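You operate a simulated robot arm through the tools that you are given. There is no shell and no other tool.

The job below is to be done with a simulated robot arm. You get a single attempt, and the scene is never put back.

TASK
Put things in order on the top of the grey table. At the end: the corner block with blue dot stands on top of the pale wooden block; the wood block with white ends is on the brown board; the folded pad with orange band stands where the wood block with white ends stood; the white pad with purple band stands on top of the round pad with blue back; the jar marked mica stands where the corner block with blue dot stood; whatever was shut is shut again. Leave all else as you found it, and nothing knocked over.

Only the result counts: the job must be done as asked and must still hold three seconds after the hand-in. Knocking over, shifting, dropping, spilling or breaking anything else fails it.

THE ROBOT
A 7-joint arm with a two-finger parallel gripper, fixed in place. Base frame: the origin is on the floor under the middle of its stand, x ahead of it, y to its left, z up; the work surface is at about z = 0.9. Readings come in m, degrees, newtons and seconds.
With the tool pointing down near the work surface it reaches from about 0.24 to 0.68 m from the base axis. Its first joint turns from -66.0 to 66.0 degrees. Payload 2.4 kg.
The tool frame sits at the grasp point between the pads (the TCP): z along the fingers, y along the line on which they close. The tips reach 0.03 m beyond it. Largest opening 0.094 m; finger width 0.028, thickness 0.01; the body of the gripper, 0.05 by 0.096 m, starts 0.055 m behind the TCP.
Orientation is that of the tool frame in the base frame, as [roll, pitch, yaw] about the fixed x, y, z axes, in that order (R = Rz(yaw) Ry(pitch) Rx(roll)). With the fingers straight down and closing along the base's y, the tool's x points along the base's -x, its y along +y and its z along -z.

THE INTERFACE
- The arm moves only by the tool jog_arm. Its argument "targets" is a list that holds one entry, the list of rows, each a list of 7 numbers: the turn, a rotation vector about the tool's x, y, z in rad, then the shift along the tool's x, y, z in m, then the opening, from 0 (shut) to 1 (fully open). In form: [[[wx, wy, wz, dx, dy, dz, gripper], ...]]. A call has 1 to 20 rows; each row shifts and turns the commanded pose from where the row before left it, along the tool's axes as they then stand. Each row takes 0.2 s and may step no farther than 0.05 m and 8.6 degrees from the row before; otherwise, or with a gripper value out of range, the whole call is refused. A pose out of reach is approached as far as the arm can. The call stops where the force on the tool passes 40 N (or 10 N more than at its start, if that is more) or the arm is blocked; 0.2 s more then pass. Each finger travels about 0.153 m/s and halts on what it meets, pressing with about 25 N; the grip force reading is that of the motor and also rises with nothing between the fingers. The clock runs only during rows and for 0.2 s after the last one: add rows that do not move to give the fingers time. The reply holds the time, the measured pose of the TCP, the force on the tool along the base axes, the opening and the grip force, in the units named above and with some noise, with the torque about the TCP (base axes, N m) and any sound that the robot's microphone picked up.
- Cameras (640 x 400 px; columns grow to the right, rows downward): "scene" is fixed at [0.0426, 0.495, 1.4361]; the picture's right is [-0.57, -0.82, 0.00], its down [-0.57, 0.39, -0.73] and it looks along [0.60, -0.41, -0.69] (base axes); focal length 328 px, centre (320, 200). "wrist" rides on the gripper at [0.076, 0.014, -0.102] in the tool frame; the picture's right is [-0.18, 0.98, 0.00], its down [-0.75, -0.14, -0.64] and it looks along [-0.63, -0.12, 0.77] (tool axes); focal length 243 px, centre (320, 200). There is no depth. A picture from a camera that has moved, and an enlarged one, comes with that camera's place and axes in the base frame and with its lens. The place of the scene camera against the robot may be out by one fixed shift of up to 0.012 m in any direction.
- camera(camera): a new picture of that camera. No time passes.
- inspect(camera, box): a new picture of the part [left, top, right, bottom] of that camera's present view, enlarged. No time passes.
- hand_in(): hands the job in; it is judged then, once.

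Places have to be worked out from the pictures, the camera data and where the tool is seen. Open the gripper and draw the arm clear of the work before you hand the job in, unless the task says otherwise.

The tools are called after "Request:" as name(argument=value, ...) on one line, values as JSON. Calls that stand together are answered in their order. jog_arm: Moves the arm, as the interface text tells. Its arguments: {"type":"object","properties":{"targets":{"type":"array"}},"required":["targets"]} The other tools are called the same way: camera (camera) takes a picture; inspect (camera, box) takes an enlarged picture of a part of a camera's view; hand_in () hands the job in.

At the start:

```text
time_s: 0.0
tcp_pos: [0.4069, 0.2294, 1.1389]
ee_rot: [-180.0, 0.0, 179.9]
contact_force: [-0.2, -0.3, 0.5]
ft_torque: [0.04, -0.02, 0.0]
finger_gap: 0.094
finger_force: 0.0
```

scene: 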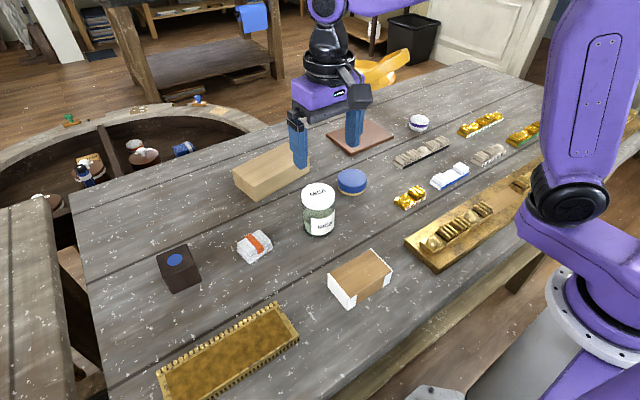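
wrist: 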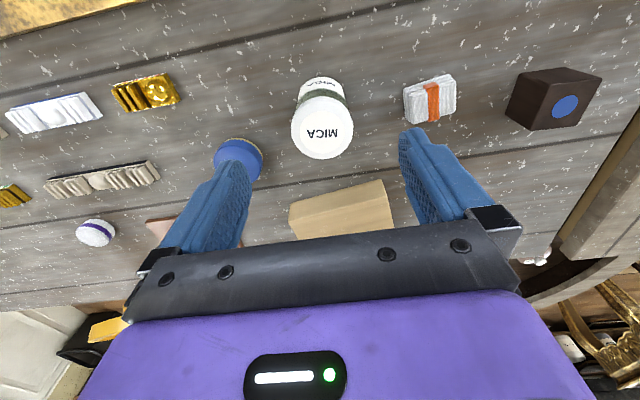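

I begin by looking closer at the scene to identify every object and its place. No motion yet.

Request:
inspect(camera="scene", box=[140, 220, 300, 320])

Request:
inspect(camera="scene", box=[280, 160, 440, 260])

Request:
inspect(camera="scene", box=[300, 230, 460, 330])

Request:
inspect(camera="scene", box=[320, 90, 480, 190])

Request:
inspect(camera="scene", box=[220, 110, 380, 210])

Request:
inspect(camera="scene", box=[400, 100, 560, 200])

```text
4.00 times, centred on (220, 270) of scene
camera zoom: at [0.0426, 0.495, 1.4361], right [-0.57, -0.82, 0.0], down [-0.57, 0.39, -0.73], along [0.6, -0.41, -0.69], focal length 1312 px, centre (720, -80)
```

zoom: 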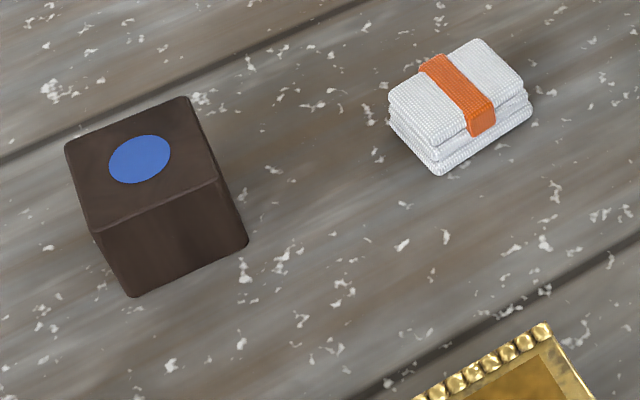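

```text
4.00 times, centred on (360, 210) of scene
camera zoom: at [0.0426, 0.495, 1.4361], right [-0.57, -0.82, 0.0], down [-0.57, 0.39, -0.73], along [0.6, -0.41, -0.69], focal length 1312 px, centre (160, 160)
```

zoom: 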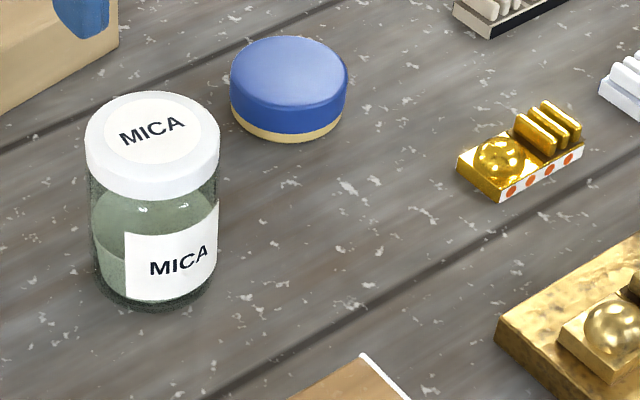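

```text
4.00 times, centred on (380, 280) of scene
camera zoom: at [0.0426, 0.495, 1.4361], right [-0.57, -0.82, 0.0], down [-0.57, 0.39, -0.73], along [0.6, -0.41, -0.69], focal length 1312 px, centre (80, -120)
```

zoom: 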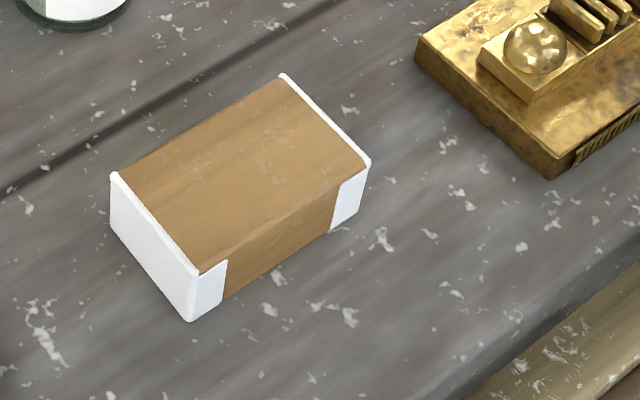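

```text
4.00 times, centred on (400, 140) of scene
camera zoom: at [0.0426, 0.495, 1.4361], right [-0.57, -0.82, 0.0], down [-0.57, 0.39, -0.73], along [0.6, -0.41, -0.69], focal length 1312 px, centre (0, 440)
```

zoom: 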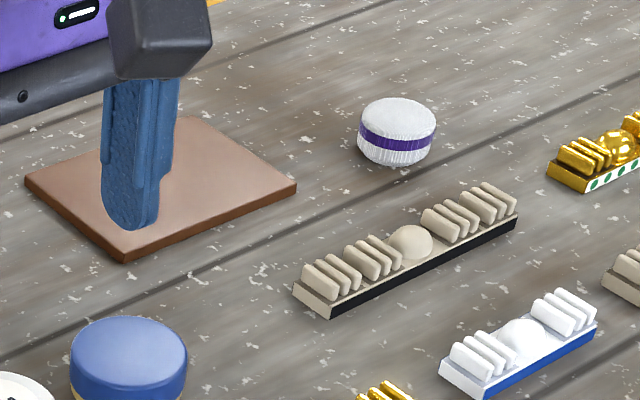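

```text
4.00 times, centred on (300, 160) of scene
camera zoom: at [0.0426, 0.495, 1.4361], right [-0.57, -0.82, 0.0], down [-0.57, 0.39, -0.73], along [0.6, -0.41, -0.69], focal length 1312 px, centre (400, 360)
```

zoom: 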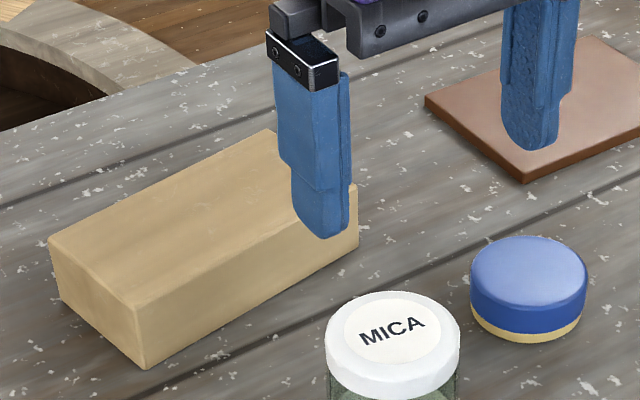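

```text
4.00 times, centred on (480, 150) of scene
camera zoom: at [0.0426, 0.495, 1.4361], right [-0.57, -0.82, 0.0], down [-0.57, 0.39, -0.73], along [0.6, -0.41, -0.69], focal length 1312 px, centre (-320, 400)
```

zoom: 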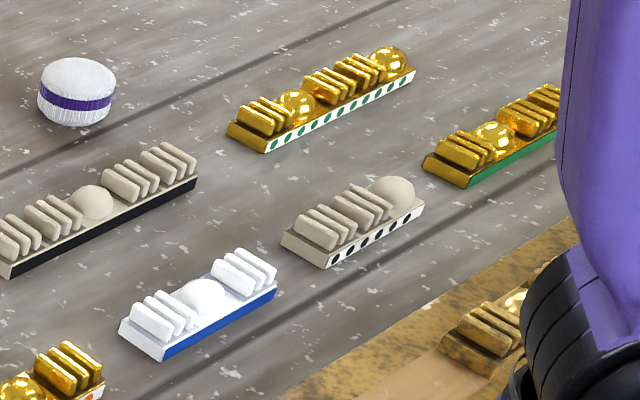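

The dark cube with blue dot seems to sit near (0.48, 0.51), close to the edge of reach. I check it and the others in the wrist camera, which is exact relative to the tool.

Request:
inspect(camera="wrist", box=[380, 40, 640, 202.5])

Request:
inspect(camera="wrist", box=[180, 60, 440, 222.5])

Request:
inspect(camera="wrist", box=[0, 60, 260, 222.5])

Request:
inspect(camera="scene", box=[0, 80, 320, 280])

Request:
inspect(camera="scene", box=[320, 150, 640, 350])

```text
2.46 times, centred on (510, 121) of wrist
camera zoom: at [0.3324, 0.2424, 1.2409], right [0.18, 0.98, 0.0], down [0.75, -0.14, 0.64], along [0.63, -0.12, -0.77], focal length 597 px, centre (-148, 394)
```

zoom: 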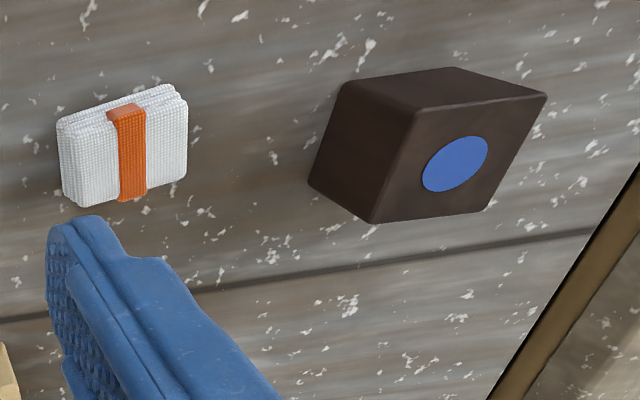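

```text
2.46 times, centred on (310, 141) of wrist
camera zoom: at [0.3324, 0.2424, 1.2409], right [0.18, 0.98, 0.0], down [0.75, -0.14, 0.64], along [0.63, -0.12, -0.77], focal length 597 px, centre (345, 345)
```

zoom: 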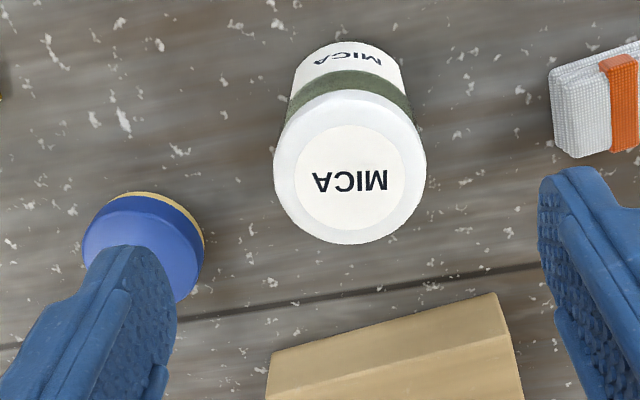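

```text
2.46 times, centred on (130, 141) of wrist
camera zoom: at [0.3324, 0.2424, 1.2409], right [0.18, 0.98, 0.0], down [0.75, -0.14, 0.64], along [0.63, -0.12, -0.77], focal length 597 px, centre (788, 345)
```

zoom: 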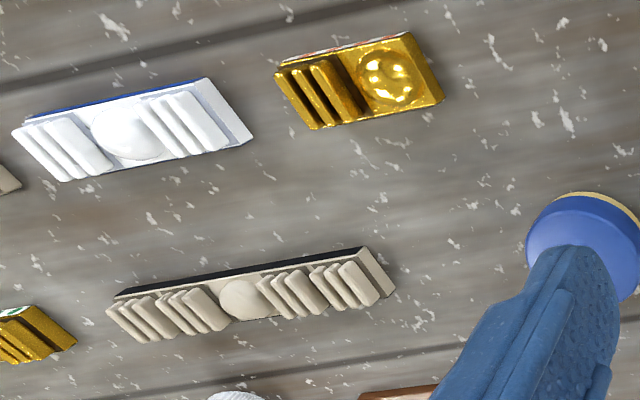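

```text
2.00 times, centred on (160, 180) of scene
camera zoom: at [0.0426, 0.495, 1.4361], right [-0.57, -0.82, 0.0], down [-0.57, 0.39, -0.73], along [0.6, -0.41, -0.69], focal length 656 px, centre (640, 240)
```

zoom: 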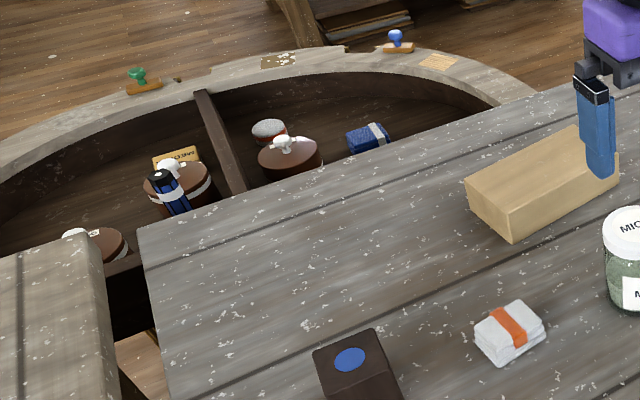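

```text
2.00 times, centred on (480, 250) of scene
camera zoom: at [0.0426, 0.495, 1.4361], right [-0.57, -0.82, 0.0], down [-0.57, 0.39, -0.73], along [0.6, -0.41, -0.69], focal length 656 px, centre (0, 100)
```

zoom: 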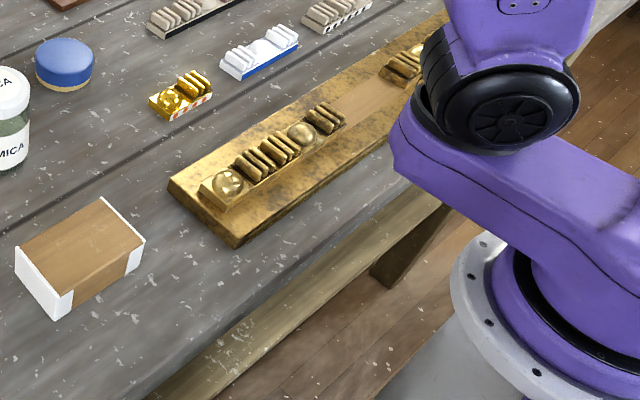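

The wrist view gives the cube's base at x 0.453–0.507, y 0.479–0.531, agreeing with the scene camera to a few millimetres. I move high above it to test reach and get a closer look.

Request:
jog_arm(targets=[[[0, 0, 0, -0.006, 0.03, 0, 1], [0, 0, 0, -0.01, 0.045, 0, 1], [0, 0, 0, -0.01, 0.045, 0, 1], [0, 0, 0, -0.01, 0.045, 0, 1], [0, 0, 0, -0.01, 0.045, 0, 1], [0, 0, 0, -0.01, 0.035, 0, 1], [0, 0, 0, -0.01, 0.015, 0, 1], [0, 0, 0, 0, 0, 0, 1], [0, 0, 0, 0, 0, 0, 1]]])

Request:
camera(camera="wrist")

Request:
camera(camera="scene")

```text
time_s: 2.0
tcp_pos: [0.4599, 0.4622, 1.1381]
ee_rot: [-180.0, 0.0, 180.0]
contact_force: [0.6, 0.5, -0.2]
ft_torque: [0.03, -0.02, 0.03]
finger_gap: 0.0942
finger_force: 0.0
out of reach, approached as far as the arm can: row 6, 7
```

```text
taken
camera wrist: at [0.3854, 0.4762, 1.24], right [0.18, 0.98, 0.0], down [0.75, -0.14, 0.64], along [0.63, -0.12, -0.77], focal length 243 px, centre (320, 200)
```

wrist: 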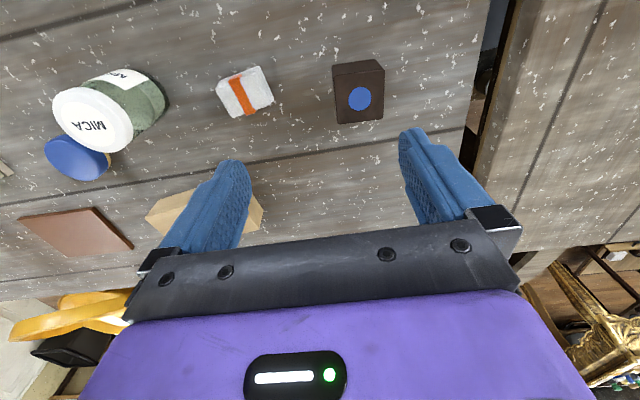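

```text
taken
```

scene: 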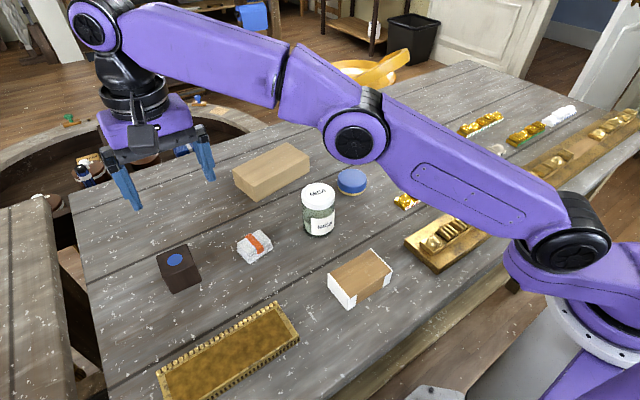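

The arm cannot reach that far out at this height with the tool vertical (it stopped at r≈0.65). I will tilt the fingers outward; first I zoom in on the cube, pad and jar from this pose.

Request:
inspect(camera="wrist", box=[200, 30, 440, 180])

Request:
inspect(camera="wrist", box=[0, 50, 240, 200])

Request:
inspect(camera="scene", box=[280, 160, 400, 235])

Request:
inspect(camera="scene", box=[80, 90, 240, 215])

```text
2.67 times, centred on (320, 105) of wrist
camera zoom: at [0.3854, 0.4762, 1.24], right [0.18, 0.98, 0.0], down [0.75, -0.14, 0.64], along [0.63, -0.12, -0.77], focal length 647 px, centre (320, 453)
```

zoom: 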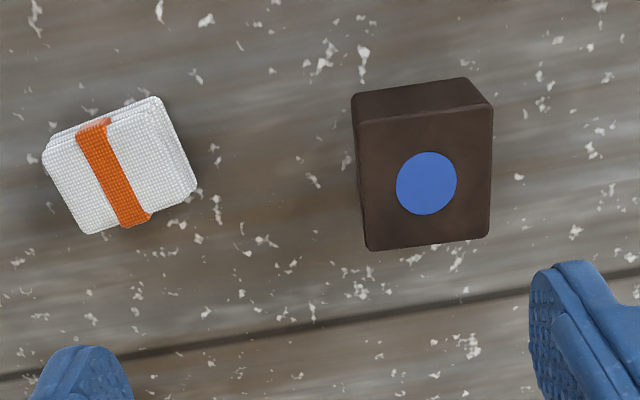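

```text
2.67 times, centred on (120, 125) of wrist
camera zoom: at [0.3854, 0.4762, 1.24], right [0.18, 0.98, 0.0], down [0.75, -0.14, 0.64], along [0.63, -0.12, -0.77], focal length 647 px, centre (853, 400)
```

zoom: 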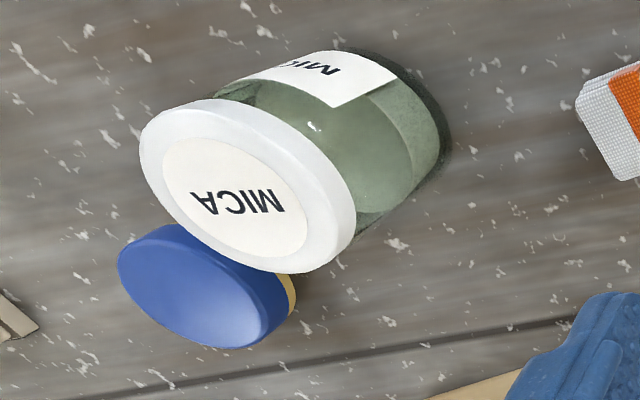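

```text
5.33 times, centred on (340, 198) of scene
camera zoom: at [0.0426, 0.495, 1.4361], right [-0.57, -0.82, 0.0], down [-0.57, 0.39, -0.73], along [0.6, -0.41, -0.69], focal length 1750 px, centre (213, 213)
```

zoom: 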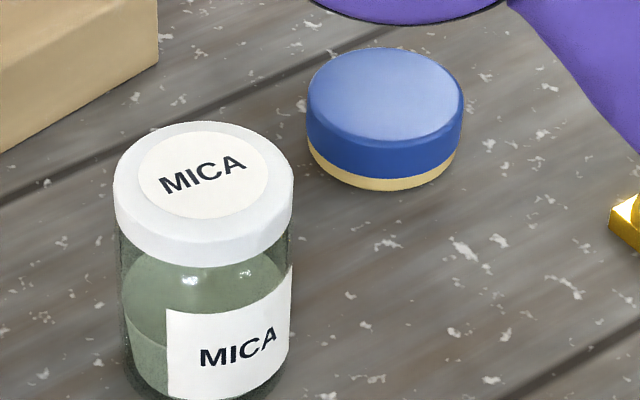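

```text
3.20 times, centred on (160, 152) of scene
camera zoom: at [0.0426, 0.495, 1.4361], right [-0.57, -0.82, 0.0], down [-0.57, 0.39, -0.73], along [0.6, -0.41, -0.69], focal length 1050 px, centre (832, 352)
```

zoom: 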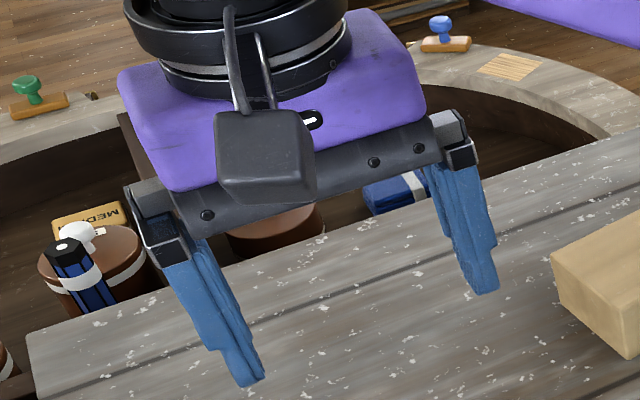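

The cube's top centre works out at about (0.4815, 0.505), turned roughly −3°, side ≈0.053 m. I tilt the fingers outward by 25° about the closing axis, plus a small yaw to match the cube, staying at this height.

Request:
jog_arm(targets=[[[0, 0, 0.04, 0, 0, 0, 1], [0, -0.11, 0, 0, 0, 0, 1], [0, -0.11, 0, 0, 0, 0, 1], [0, -0.11, 0, 0, 0, 0, 1], [0, -0.106, 0, 0, 0, 0, 1], [0, 0, 0, 0, 0, 0, 1], [0, 0, 0, 0, 0, 0, 1]]])

Request:
camera(camera="wrist")

```text
time_s: 3.6
tcp_pos: [0.4604, 0.4621, 1.138]
ee_rot: [180.0, 24.9, 177.7]
contact_force: [0.3, 0.3, 0.2]
ft_torque: [0.0, 0.02, 0.02]
finger_gap: 0.0941
finger_force: 0.1
```

```text
taken
camera wrist: at [0.3497, 0.4803, 1.1979], right [0.21, 0.98, 0.08], down [0.41, -0.16, 0.9], along [0.89, -0.15, -0.43], focal length 243 px, centre (320, 200)
```

wrist: 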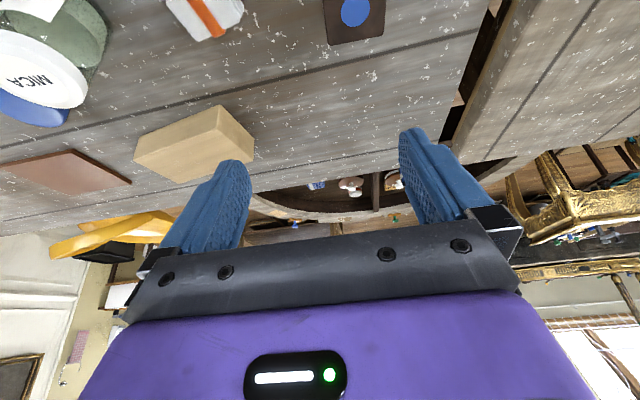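

The tilt works without moving the TCP (commanded pose was clamped to the reached one). Now I move over the cube at z≈1.02.

Request:
jog_arm(targets=[[[0, 0, 0, 0.00803, 0.01093, 0.0288, 1], [0, 0, 0, 0.00803, 0.01093, 0.0288, 1], [0, 0, 0, 0.00803, 0.01093, 0.0288, 1], [0, 0, 0, 0.00803, 0.01093, 0.0288, 1], [0, 0, 0, 0, 0, 0, 1], [0, 0, 0, 0, 0, 0, 1]]])

Request:
camera(camera="wrist")

Request:
inspect(camera="scene", box=[80, 160, 280, 285])

```text
time_s: 5.0
tcp_pos: [0.4833, 0.5043, 1.0195]
ee_rot: [180.0, 24.9, 177.7]
contact_force: [0.2, 0.0, -0.2]
ft_torque: [0.03, -0.01, -0.02]
finger_gap: 0.0941
finger_force: 0.0
```

```text
taken
camera wrist: at [0.3723, 0.5222, 1.0802], right [0.21, 0.98, 0.08], down [0.41, -0.16, 0.9], along [0.89, -0.15, -0.43], focal length 243 px, centre (320, 200)
```

wrist: 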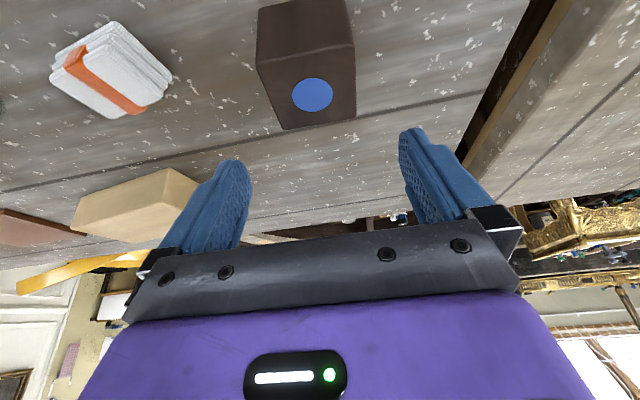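

```text
3.20 times, centred on (180, 222) of scene
camera zoom: at [0.0426, 0.495, 1.4361], right [-0.57, -0.82, 0.0], down [-0.57, 0.39, -0.73], along [0.6, -0.41, -0.69], focal length 1050 px, centre (768, 128)
```

zoom: 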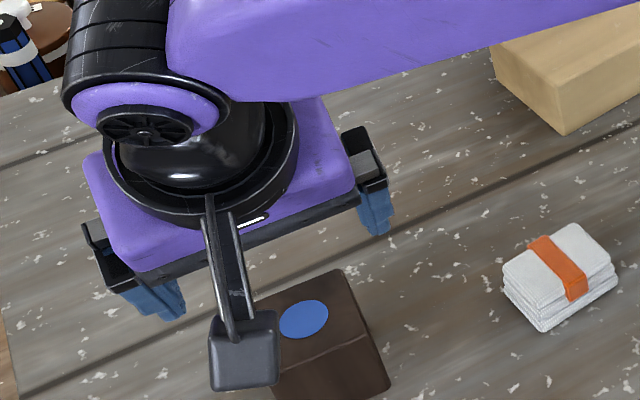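

The TCP is centred on the cube within a millimetre. I descend vertically to z≈0.938 with the fingers open on both sides.

Request:
jog_arm(targets=[[[0, 0, 0, 0.0088, 0.0001, 0.0184, 1], [0, 0, 0, 0.0088, 0.0001, 0.0184, 1], [0, 0, 0, 0.0088, 0.0001, 0.0184, 1], [0, 0, 0, 0.0088, 0.0001, 0.0184, 1], [0, 0, 0, 0, 0, 0, 1], [0, 0, 0, 0, 0, 0, 1]]])

Request:
camera(camera="wrist")

Request:
inspect(camera="scene", box=[100, 190, 260, 315])

```text
time_s: 6.4
tcp_pos: [0.4815, 0.5055, 0.9391]
ee_rot: [179.9, 24.9, 177.7]
contact_force: [-0.1, -0.7, 0.3]
ft_torque: [-0.01, 0.0, -0.02]
finger_gap: 0.0942
finger_force: 0.0
```

```text
taken
camera wrist: at [0.3709, 0.5233, 0.9988], right [0.21, 0.98, 0.08], down [0.41, -0.16, 0.9], along [0.89, -0.15, -0.43], focal length 243 px, centre (320, 200)
```

wrist: 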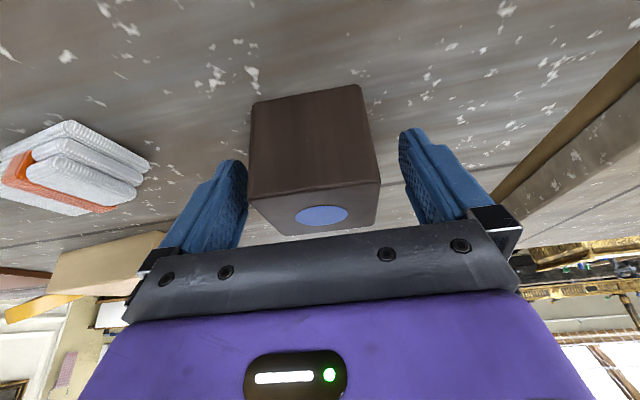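

```text
3.20 times, centred on (180, 252) of scene
camera zoom: at [0.0426, 0.495, 1.4361], right [-0.57, -0.82, 0.0], down [-0.57, 0.39, -0.73], along [0.6, -0.41, -0.69], focal length 1050 px, centre (768, 32)
```

zoom: 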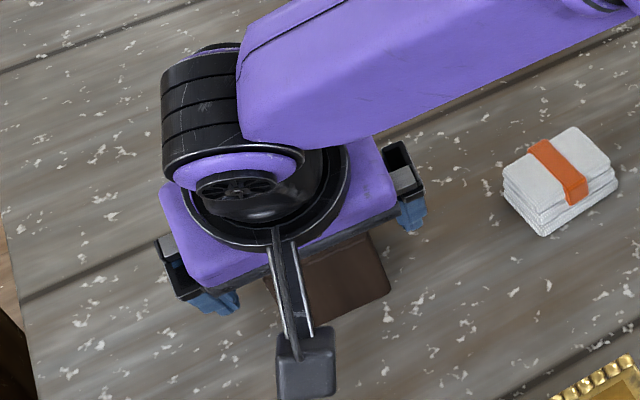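

The fingers straddle the cube symmetrically at z=0.939, with no contact. I close the gripper on it.

Request:
jog_arm(targets=[[[0, 0, 0, 0, 0, 0, 0.75], [0, 0, 0, 0, 0, 0, 0.6], [0, 0, 0, 0, 0, 0, 0.45], [0, 0, 0, 0, 0, 0, 0.3], [0, 0, 0, 0, 0, 0, 0.3]]])

```text
time_s: 7.6
tcp_pos: [0.4801, 0.5055, 0.9389]
ee_rot: [-179.9, 25.0, 177.7]
contact_force: [0.1, -0.6, -1.1]
ft_torque: [-0.01, -0.03, 0.0]
finger_gap: 0.0597
finger_force: 24.6
```

Grip force is 24.6 N, but the gap of 0.0597 is wider than my 0.053 estimate; I look before lifting.

Request:
camera(camera="wrist")

Request:
inspect(camera="wrist", box=[200, 60, 440, 240])

Request:
inspect(camera="scene", box=[120, 220, 248, 300])

```text
taken
camera wrist: at [0.3709, 0.5233, 0.9989], right [0.21, 0.98, 0.08], down [0.41, -0.16, 0.9], along [0.89, -0.15, -0.43], focal length 243 px, centre (320, 200)
```

wrist: 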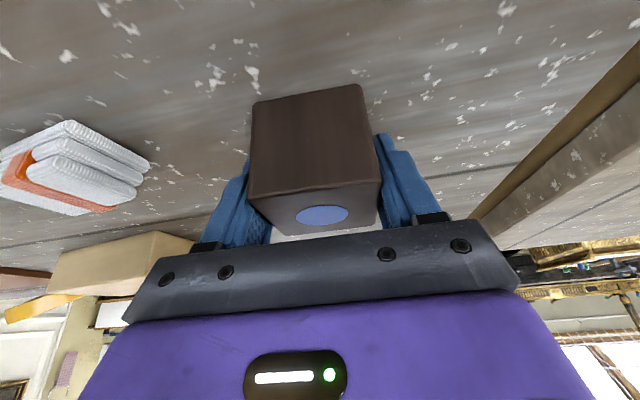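

```text
2.22 times, centred on (320, 150) of wrist
camera zoom: at [0.3709, 0.5233, 0.9989], right [0.21, 0.98, 0.08], down [0.41, -0.16, 0.9], along [0.89, -0.15, -0.43], focal length 539 px, centre (320, 311)
```

zoom: 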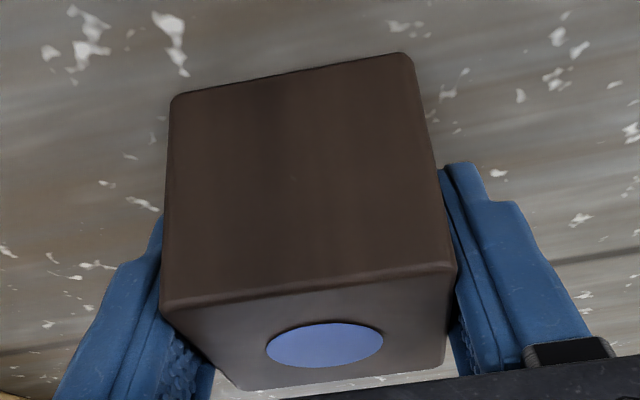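

```text
5.00 times, centred on (184, 260) of scene
camera zoom: at [0.0426, 0.495, 1.4361], right [-0.57, -0.82, 0.0], down [-0.57, 0.39, -0.73], along [0.6, -0.41, -0.69], focal length 1641 px, centre (1000, -100)
```

zoom: 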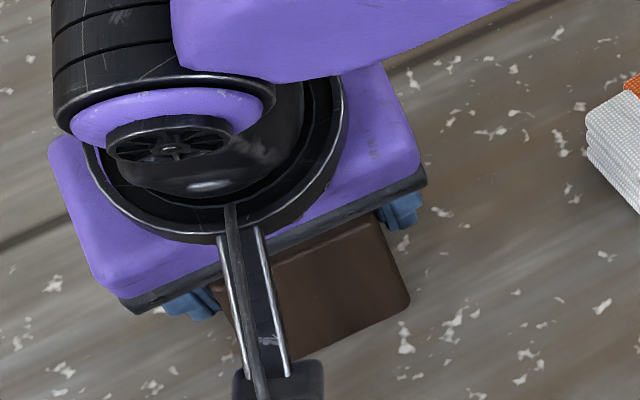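

The pads are both on the cube's faces. I lift 3 cm gently and check.

Request:
jog_arm(targets=[[[0, 0, 0, -0.0042, 0, -0.0091, 0.3], [0, 0, 0, -0.0042, 0, -0.0091, 0.3], [0, 0, 0, -0.0042, 0, -0.0091, 0.3], [0, 0, 0, 0, 0, 0, 0.3]]])

Request:
camera(camera="wrist")

Request:
inspect(camera="scene", box=[120, 200, 248, 300])

```text
time_s: 8.6
tcp_pos: [0.4801, 0.5046, 0.9687]
ee_rot: [180.0, 25.0, 177.7]
contact_force: [0.0, 0.2, 0.4]
ft_torque: [-0.02, 0.01, -0.03]
finger_gap: 0.0554
finger_force: 25.3
```

```text
taken
camera wrist: at [0.3701, 0.523, 1.0292], right [0.21, 0.98, 0.08], down [0.41, -0.16, 0.9], along [0.89, -0.15, -0.43], focal length 243 px, centre (320, 200)
```

wrist: 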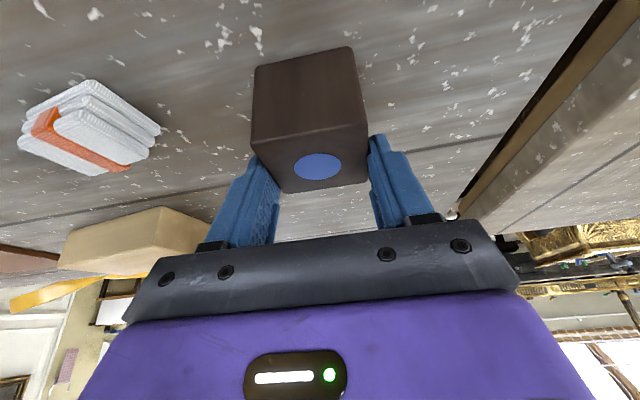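

```text
4.00 times, centred on (184, 250) of scene
camera zoom: at [0.0426, 0.4951, 1.4361], right [-0.57, -0.82, 0.0], down [-0.57, 0.39, -0.73], along [0.6, -0.41, -0.69], focal length 1312 px, centre (864, 0)
```

zoom: 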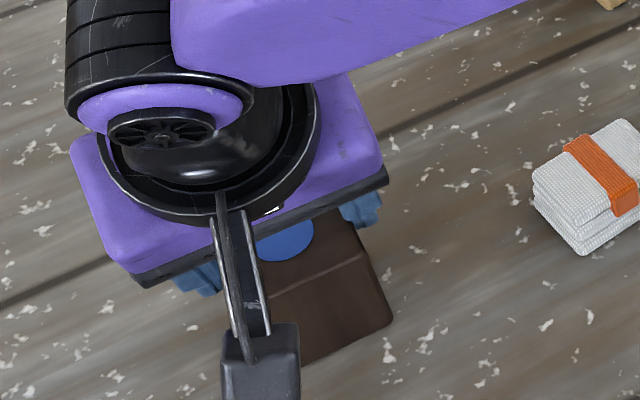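

The cube stayed on the table: the fingers slid up it (its bottom corner is at the same pixel as before). I wait a moment here without moving to see whether gap and force settle.

Request:
jog_arm(targets=[[[0, 0, 0, 0, 0, 0, 0.3], [0, 0, 0, 0, 0, 0, 0.3], [0, 0, 0, 0, 0, 0, 0.3]]])

Request:
inspect(camera="wrist", box=[200, 30, 440, 210])

```text
time_s: 9.4
tcp_pos: [0.4799, 0.5049, 0.9678]
ee_rot: [-180.0, 25.1, 177.6]
contact_force: [-0.5, 0.4, 0.6]
ft_torque: [-0.02, -0.05, 0.01]
finger_gap: 0.0556
finger_force: 25.3
```

```text
2.22 times, centred on (320, 120) of wrist
camera zoom: at [0.3702, 0.523, 1.0292], right [0.21, 0.98, 0.08], down [0.41, -0.16, 0.9], along [0.89, -0.15, -0.43], focal length 539 px, centre (320, 378)
```

zoom: 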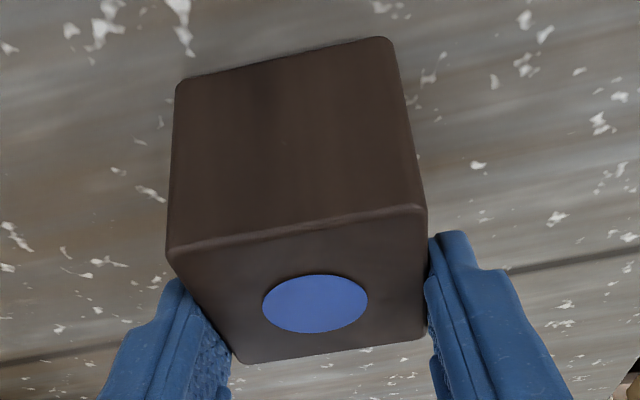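

Gap 0.0556 holds steady near the cube's top edge. I reopen, go back down, regrip with a stronger closing command, and lift only a few millimetres to read the force.

Request:
jog_arm(targets=[[[0, 0, 0, 0, 0, 0, 0.85], [0, 0, 0, 0, 0, 0, 0.85], [0, 0, 0, 0.0042, 0, 0.0091, 0.85], [0, 0, 0, 0.0042, 0, 0.0091, 0.85], [0, 0, 0, 0.0044, 0, 0.0095, 0.85], [0, 0, 0, 0, 0, 0, 0.85], [0, 0, 0, 0, 0, 0, 0.4], [0, 0, 0, 0, 0, 0, 0], [0, 0, 0, 0, 0, 0, 0], [0, 0, 0, 0, 0, 0, 0], [0, 0, 0, 0, 0, 0, 0]]])

Request:
jog_arm(targets=[[[0, 0, 0, -0.0017, 0, -0.0036, 0]]])

Request:
camera(camera="wrist")

```text
time_s: 11.8
tcp_pos: [0.4802, 0.5051, 0.9375]
ee_rot: [-179.9, 25.0, 177.7]
contact_force: [0.1, 0.3, 0.1]
ft_torque: [0.07, -0.01, 0.04]
finger_gap: 0.0602
finger_force: 25.1
```

```text
time_s: 12.2
tcp_pos: [0.4802, 0.5054, 0.943]
ee_rot: [-179.9, 24.9, 177.7]
contact_force: [0.7, 0.2, -0.6]
ft_torque: [-0.01, 0.0, -0.02]
finger_gap: 0.0598
finger_force: 25.4
```

```text
taken
camera wrist: at [0.3699, 0.5229, 1.0026], right [0.21, 0.98, 0.08], down [0.41, -0.16, 0.9], along [0.89, -0.15, -0.43], focal length 243 px, centre (320, 200)
```

wrist: 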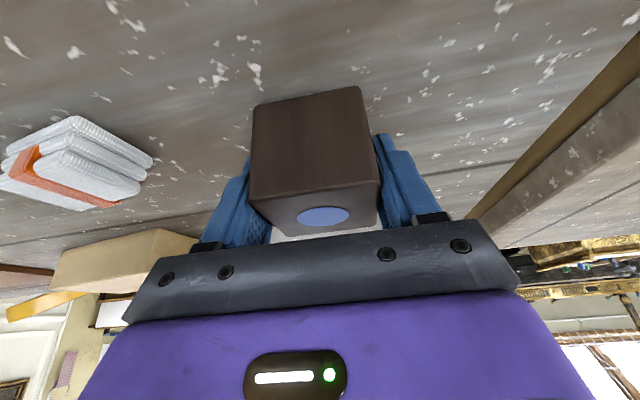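

The cube now seems to have come up with the fingers (same place in the wrist image although the arm rose 5 mm). I hold still to see whether it creeps out of the grip.

Request:
jog_arm(targets=[[[0, 0, 0, 0, 0, 0, 0], [0, 0, 0, 0, 0, 0, 0], [0, 0, 0, 0, 0, 0, 0]]])

Request:
inspect(camera="wrist", box=[200, 60, 440, 240])

Request:
inspect(camera="scene", box=[120, 220, 248, 300])

```text
time_s: 13.0
tcp_pos: [0.4795, 0.505, 0.9423]
ee_rot: [180.0, 25.0, 177.7]
contact_force: [0.2, -0.1, -0.8]
ft_torque: [0.02, 0.04, 0.01]
finger_gap: 0.0598
finger_force: 24.6
```

```text
2.22 times, centred on (320, 150) of wrist
camera zoom: at [0.3699, 0.5231, 1.0028], right [0.21, 0.98, 0.08], down [0.41, -0.16, 0.9], along [0.89, -0.15, -0.43], focal length 539 px, centre (320, 311)
```

zoom: 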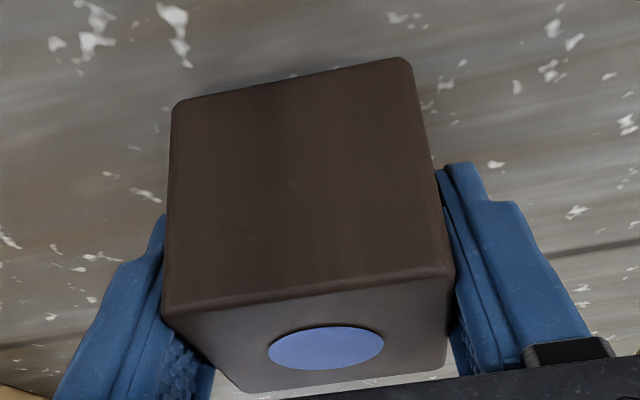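

```text
5.00 times, centred on (184, 260) of scene
camera zoom: at [0.0426, 0.4951, 1.4361], right [-0.57, -0.82, 0.0], down [-0.57, 0.39, -0.73], along [0.6, -0.41, -0.69], focal length 1641 px, centre (1000, -100)
```

zoom: 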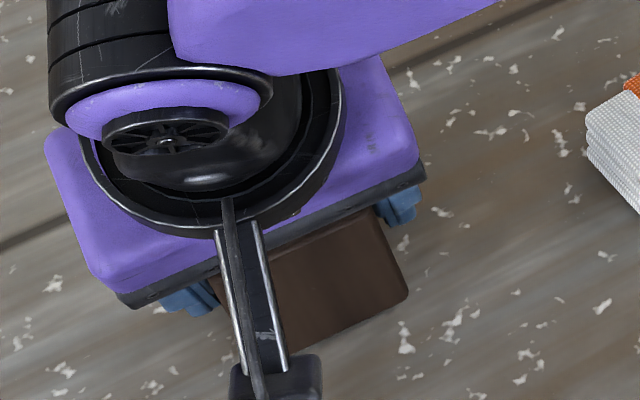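

The cube is now off the table by about 4 mm (≈0.7 N weight) and holds without creep. I raise it very slowly by another centimetre and check again.

Request:
jog_arm(targets=[[[0, 0, 0, -0.001, 0, -0.0022, 0], [0, 0, 0, -0.001, 0, -0.0022, 0], [0, 0, 0, -0.001, 0, -0.0022, 0], [0, 0, 0, -0.001, 0, -0.0022, 0], [0, 0, 0, 0, 0, 0, 0]]])

Request:
inspect(camera="wrist", box=[200, 60, 440, 240])

Request:
inspect(camera="scene", box=[120, 220, 248, 300])

```text
time_s: 14.2
tcp_pos: [0.4818, 0.5063, 0.9528]
ee_rot: [-180.0, 25.0, 177.8]
contact_force: [0.0, 0.6, -0.9]
ft_torque: [0.03, 0.0, 0.03]
finger_gap: 0.0599
finger_force: 25.0
```

```text
2.22 times, centred on (320, 150) of wrist
camera zoom: at [0.3707, 0.5235, 1.0125], right [0.21, 0.98, 0.08], down [0.41, -0.16, 0.9], along [0.89, -0.15, -0.43], focal length 539 px, centre (320, 311)
```

zoom: 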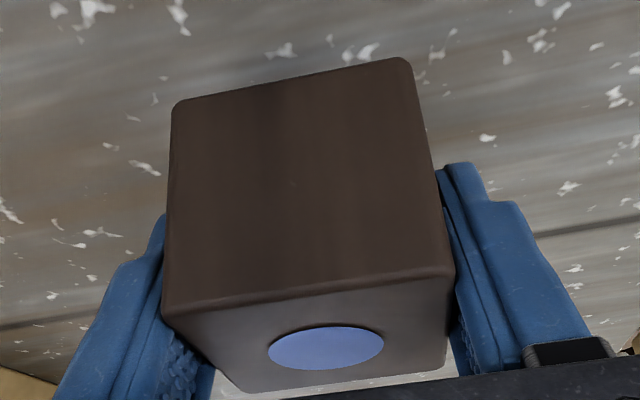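

```text
5.00 times, centred on (184, 260) of scene
camera zoom: at [0.0426, 0.4951, 1.4361], right [-0.57, -0.82, 0.0], down [-0.57, 0.39, -0.73], along [0.6, -0.41, -0.69], focal length 1641 px, centre (1000, -100)
```

zoom: 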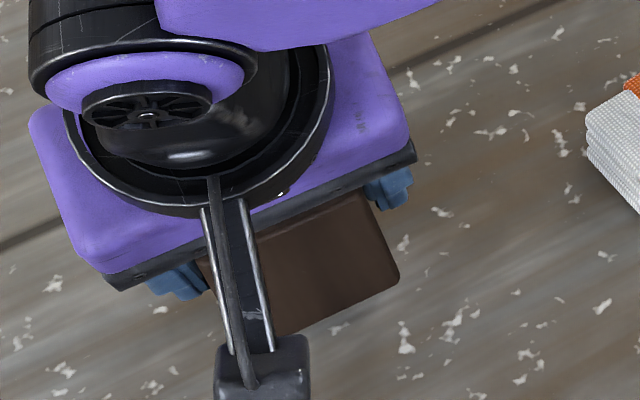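

Stable at slow speed. I continue lifting at 5 mm per row up to about z=1.02.

Request:
jog_arm(targets=[[[0, 0, 0, -0.0013, 0, -0.0027, 0], [0, 0, 0, -0.0017, 0, -0.0036, 0], [0, 0, 0, -0.0021, 0, -0.0045, 0], [0, 0, 0, -0.0021, 0, -0.0045, 0], [0, 0, 0, -0.0021, 0, -0.0045, 0], [0, 0, 0, -0.0021, 0, -0.0045, 0], [0, 0, 0, -0.0021, 0, -0.0045, 0], [0, 0, 0, -0.0021, 0, -0.0045, 0], [0, 0, 0, -0.0021, 0, -0.0045, 0], [0, 0, 0, -0.0021, 0, -0.0045, 0], [0, 0, 0, -0.0021, 0, -0.0045, 0], [0, 0, 0, -0.0021, 0, -0.0045, 0], [0, 0, 0, -0.0021, 0, -0.0045, 0], [0, 0, 0, -0.0017, 0, -0.0036, 0], [0, 0, 0, -0.0008, 0, -0.0018, 0], [0, 0, 0, 0, 0, 0, 0]]])

Request:
inspect(camera="wrist", box=[200, 60, 440, 240])

Request:
camera(camera="scene")

```text
time_s: 17.6
tcp_pos: [0.4803, 0.5047, 1.0208]
ee_rot: [-179.9, 25.1, 177.7]
contact_force: [0.2, -0.1, -1.3]
ft_torque: [0.0, 0.03, -0.01]
finger_gap: 0.0597
finger_force: 24.9
```

```text
2.22 times, centred on (320, 150) of wrist
camera zoom: at [0.3699, 0.5233, 1.0806], right [0.21, 0.98, 0.08], down [0.41, -0.16, 0.9], along [0.89, -0.15, -0.43], focal length 539 px, centre (320, 311)
```

zoom: 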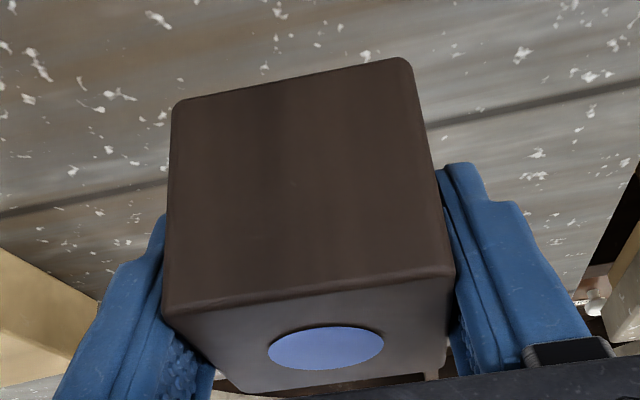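

```text
taken
```

scene: 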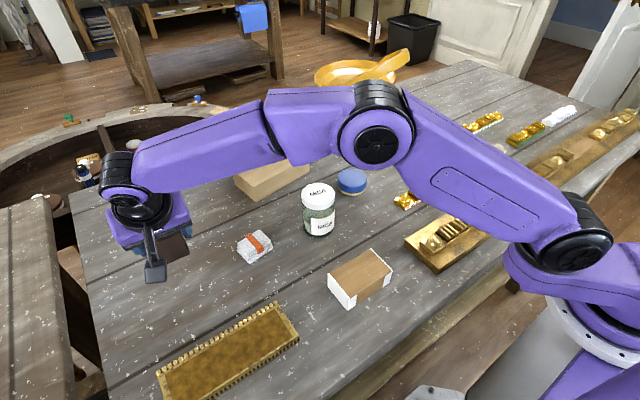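

The grip is steady. Now I carry the cube at constant orientation toward the pale block, about (0.63, 0.24), at z≈1.02.

Request:
jog_arm(targets=[[[0, 0, 0, -0.0032, -0.0057, 0.0015, 0], [0, 0, 0, -0.0065, -0.0114, 0.003, 0], [0, 0, 0, -0.0097, -0.0171, 0.0045, 0], [0, 0, 0, -0.0097, -0.0171, 0.0045, 0], [0, 0, 0, -0.0097, -0.0171, 0.0045, 0], [0, 0, 0, -0.0097, -0.0171, 0.0045, 0], [0, 0, 0, -0.0097, -0.0171, 0.0045, 0], [0, 0, 0, -0.0097, -0.0171, 0.0045, 0], [0, 0, 0, -0.0097, -0.0171, 0.0045, 0], [0, 0, 0, -0.0097, -0.0171, 0.0045, 0], [0, 0, 0, -0.0097, -0.0171, 0.0045, 0], [0, 0, 0, -0.0097, -0.0171, 0.0045, 0], [0, 0, 0, -0.0097, -0.0171, 0.0045, 0], [0, 0, 0, -0.0097, -0.0171, 0.0045, 0], [0, 0, 0, -0.0097, -0.0171, 0.0045, 0], [0, 0, 0, -0.0065, -0.0114, 0.003, 0], [0, 0, 0, -0.0032, -0.0057, 0.0015, 0], [0, 0, 0, 0, 0, 0, 0]]])

Request:
camera(camera="wrist")

Request:
camera(camera="scene")

```text
time_s: 21.4
tcp_pos: [0.6315, 0.2418, 1.019]
ee_rot: [-180.0, 25.0, 177.7]
contact_force: [-0.9, 0.1, -1.0]
ft_torque: [-0.02, 0.03, 0.0]
finger_gap: 0.0601
finger_force: 24.7
```

```text
taken
camera wrist: at [0.521, 0.2602, 1.0797], right [0.21, 0.98, 0.08], down [0.41, -0.16, 0.9], along [0.89, -0.15, -0.43], focal length 243 px, centre (320, 200)
```

wrist: 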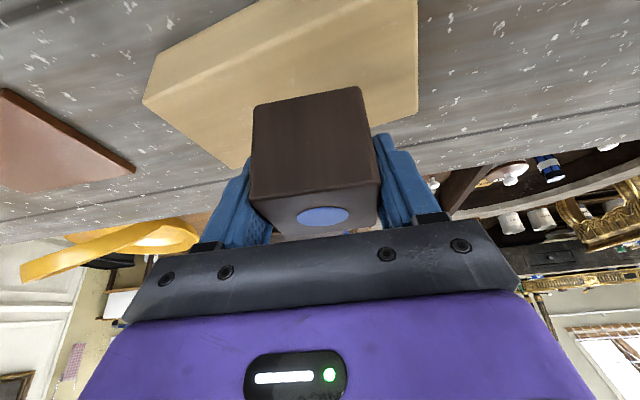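

```text
taken
```

scene: 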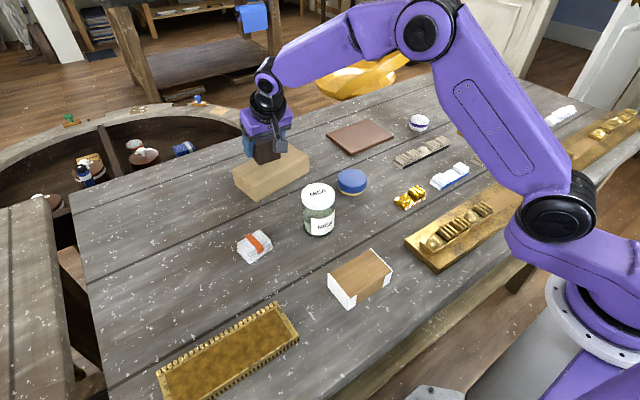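

The pale block's top centre comes out near (0.643, 0.223) with its top at z≈0.945. I shift over it and lower to just above contact (TCP z≈0.987).

Request:
jog_arm(targets=[[[0, 0, 0, -0.0046, -0.0088, 0.0021, 0], [0, 0, 0, -0.0047, -0.0088, 0.0022, 0], [0, 0, 0, 0, 0, 0, 0], [0, 0, 0, 0.0028, 0, 0.006, 0], [0, 0, 0, 0.0028, 0, 0.006, 0], [0, 0, 0, 0.0028, 0, 0.006, 0], [0, 0, 0, 0.0028, 0, 0.006, 0], [0, 0, 0, 0.0025, 0, 0.0053, 0], [0, 0, 0, 0, 0, 0, 0]]])

Request:
camera(camera="wrist")

Request:
inspect(camera="scene", box=[210, 100, 338, 200])

```text
time_s: 23.4
tcp_pos: [0.6409, 0.2245, 0.989]
ee_rot: [179.9, 25.1, 177.8]
contact_force: [-1.5, -0.2, 5.8]
ft_torque: [-0.05, 0.21, 0.0]
finger_gap: 0.0599
finger_force: 24.5
```

```text
taken
camera wrist: at [0.5299, 0.2424, 1.0485], right [0.21, 0.98, 0.08], down [0.4, -0.16, 0.9], along [0.89, -0.15, -0.43], focal length 243 px, centre (320, 200)
```

wrist: 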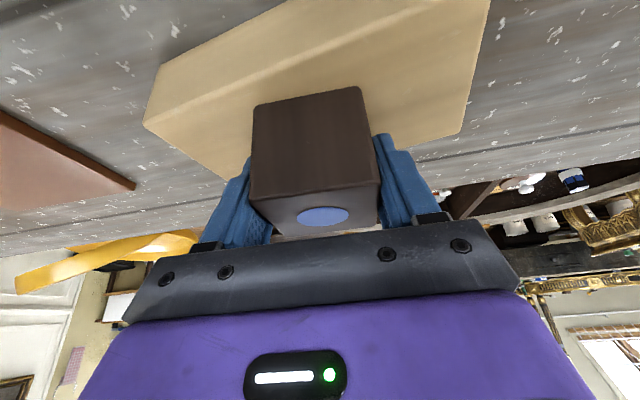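

```text
4.00 times, centred on (274, 150) of scene
camera zoom: at [0.0424, 0.495, 1.4361], right [-0.57, -0.82, 0.0], down [-0.57, 0.39, -0.73], along [0.6, -0.41, -0.69], focal length 1312 px, centre (504, 400)
```

zoom: 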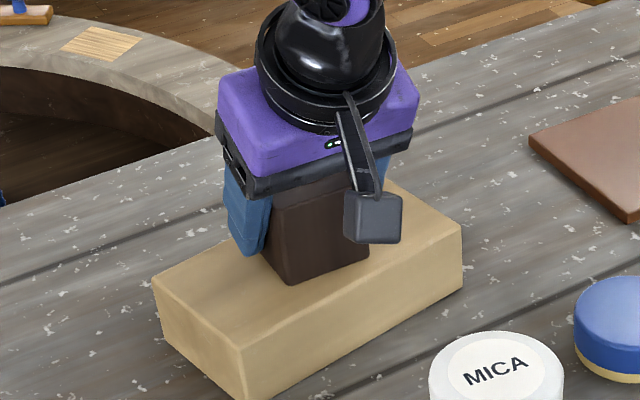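

Contact with the pale block's top is felt (+5.8 N). I relieve most of that preload by rising 2 mm, then open the fingers gently.

Request:
jog_arm(targets=[[[0, 0, 0, -0.0009, 0, -0.0019, 0], [0, 0, 0, 0, 0, 0, 0]]])

Request:
inspect(camera="wrist", box=[200, 60, 440, 240])

```text
time_s: 24.0
tcp_pos: [0.6401, 0.2242, 0.99]
ee_rot: [-180.0, 24.9, 177.7]
contact_force: [0.8, -0.8, -0.8]
ft_torque: [-0.01, 0.01, 0.02]
finger_gap: 0.0598
finger_force: 25.0
```

```text
2.22 times, centred on (320, 150) of wrist
camera zoom: at [0.5299, 0.2423, 1.0498], right [0.21, 0.98, 0.08], down [0.41, -0.16, 0.9], along [0.89, -0.15, -0.43], focal length 539 px, centre (320, 311)
```

zoom: 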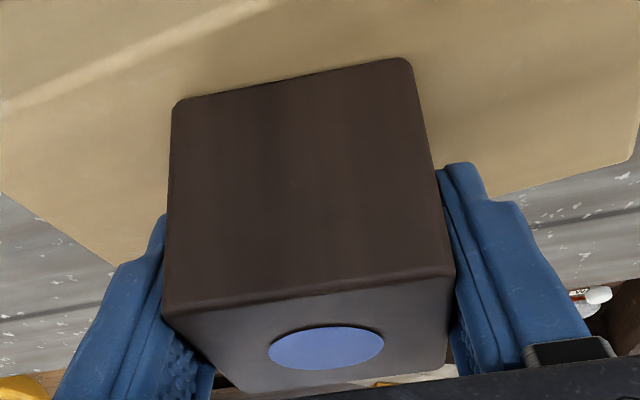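

The preload is gone and the cube sits within a millimetre of the top. I lower 1 mm and open the fingers slowly.

Request:
jog_arm(targets=[[[0, 0, 0, 0.0004, 0, 0.0009, 0], [0, 0, 0, 0, 0, 0, 0.64], [0, 0, 0, 0, 0, 0, 0.7], [0, 0, 0, 0, 0, 0, 0.85], [0, 0, 0, 0, 0, 0, 1], [0, 0, 0, 0, 0, 0, 1]]])

Request:
camera(camera="wrist")

```text
time_s: 25.4
tcp_pos: [0.6402, 0.2241, 0.9898]
ee_rot: [179.9, 25.0, 177.8]
contact_force: [-0.6, 0.6, -1.0]
ft_torque: [0.0, 0.01, 0.03]
finger_gap: 0.0941
finger_force: 0.0
```

```text
taken
camera wrist: at [0.5296, 0.2423, 1.0491], right [0.21, 0.98, 0.08], down [0.41, -0.16, 0.9], along [0.89, -0.15, -0.43], focal length 243 px, centre (320, 200)
```

wrist: 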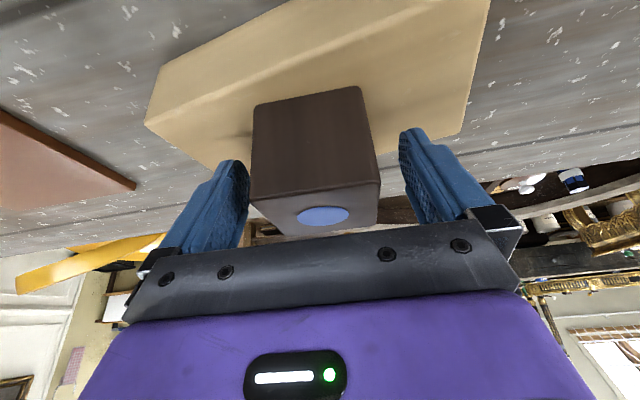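

The cube stands on the pale block, fingers clear on both sides. I rise vertically 12 cm and check.

Request:
jog_arm(targets=[[[0, 0, 0, -0.0042, 0, -0.0091, 1], [0, 0, 0, -0.0084, 0, -0.0181, 1], [0, 0, 0, -0.0126, 0, -0.0272, 1], [0, 0, 0, -0.0126, 0, -0.0272, 1], [0, 0, 0, -0.0126, 0, -0.0272, 1], [0, 0, 0, 0, 0, 0, 1]]])

Request:
camera(camera="wrist")

Request:
camera(camera="scene")

```text
time_s: 26.8
tcp_pos: [0.6406, 0.2248, 1.1098]
ee_rot: [180.0, 25.0, 177.7]
contact_force: [0.3, 0.6, 0.9]
ft_torque: [-0.02, -0.02, -0.01]
finger_gap: 0.0942
finger_force: 0.0
```

```text
taken
camera wrist: at [0.5308, 0.2429, 1.1697], right [0.21, 0.98, 0.08], down [0.41, -0.16, 0.9], along [0.89, -0.15, -0.43], focal length 243 px, centre (320, 200)
```

wrist: 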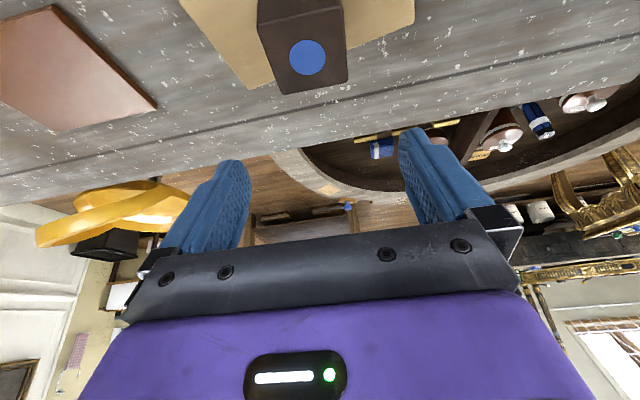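

```text
taken
```

scene: 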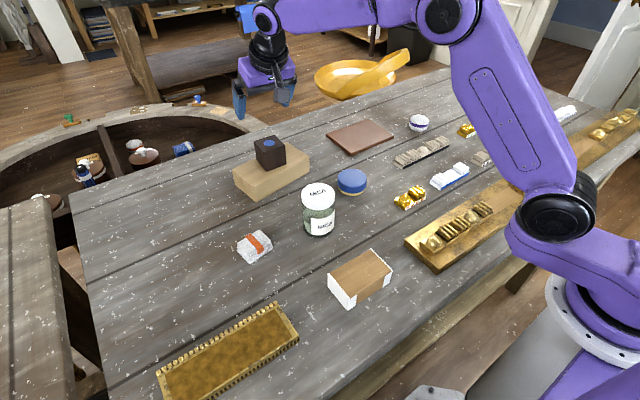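

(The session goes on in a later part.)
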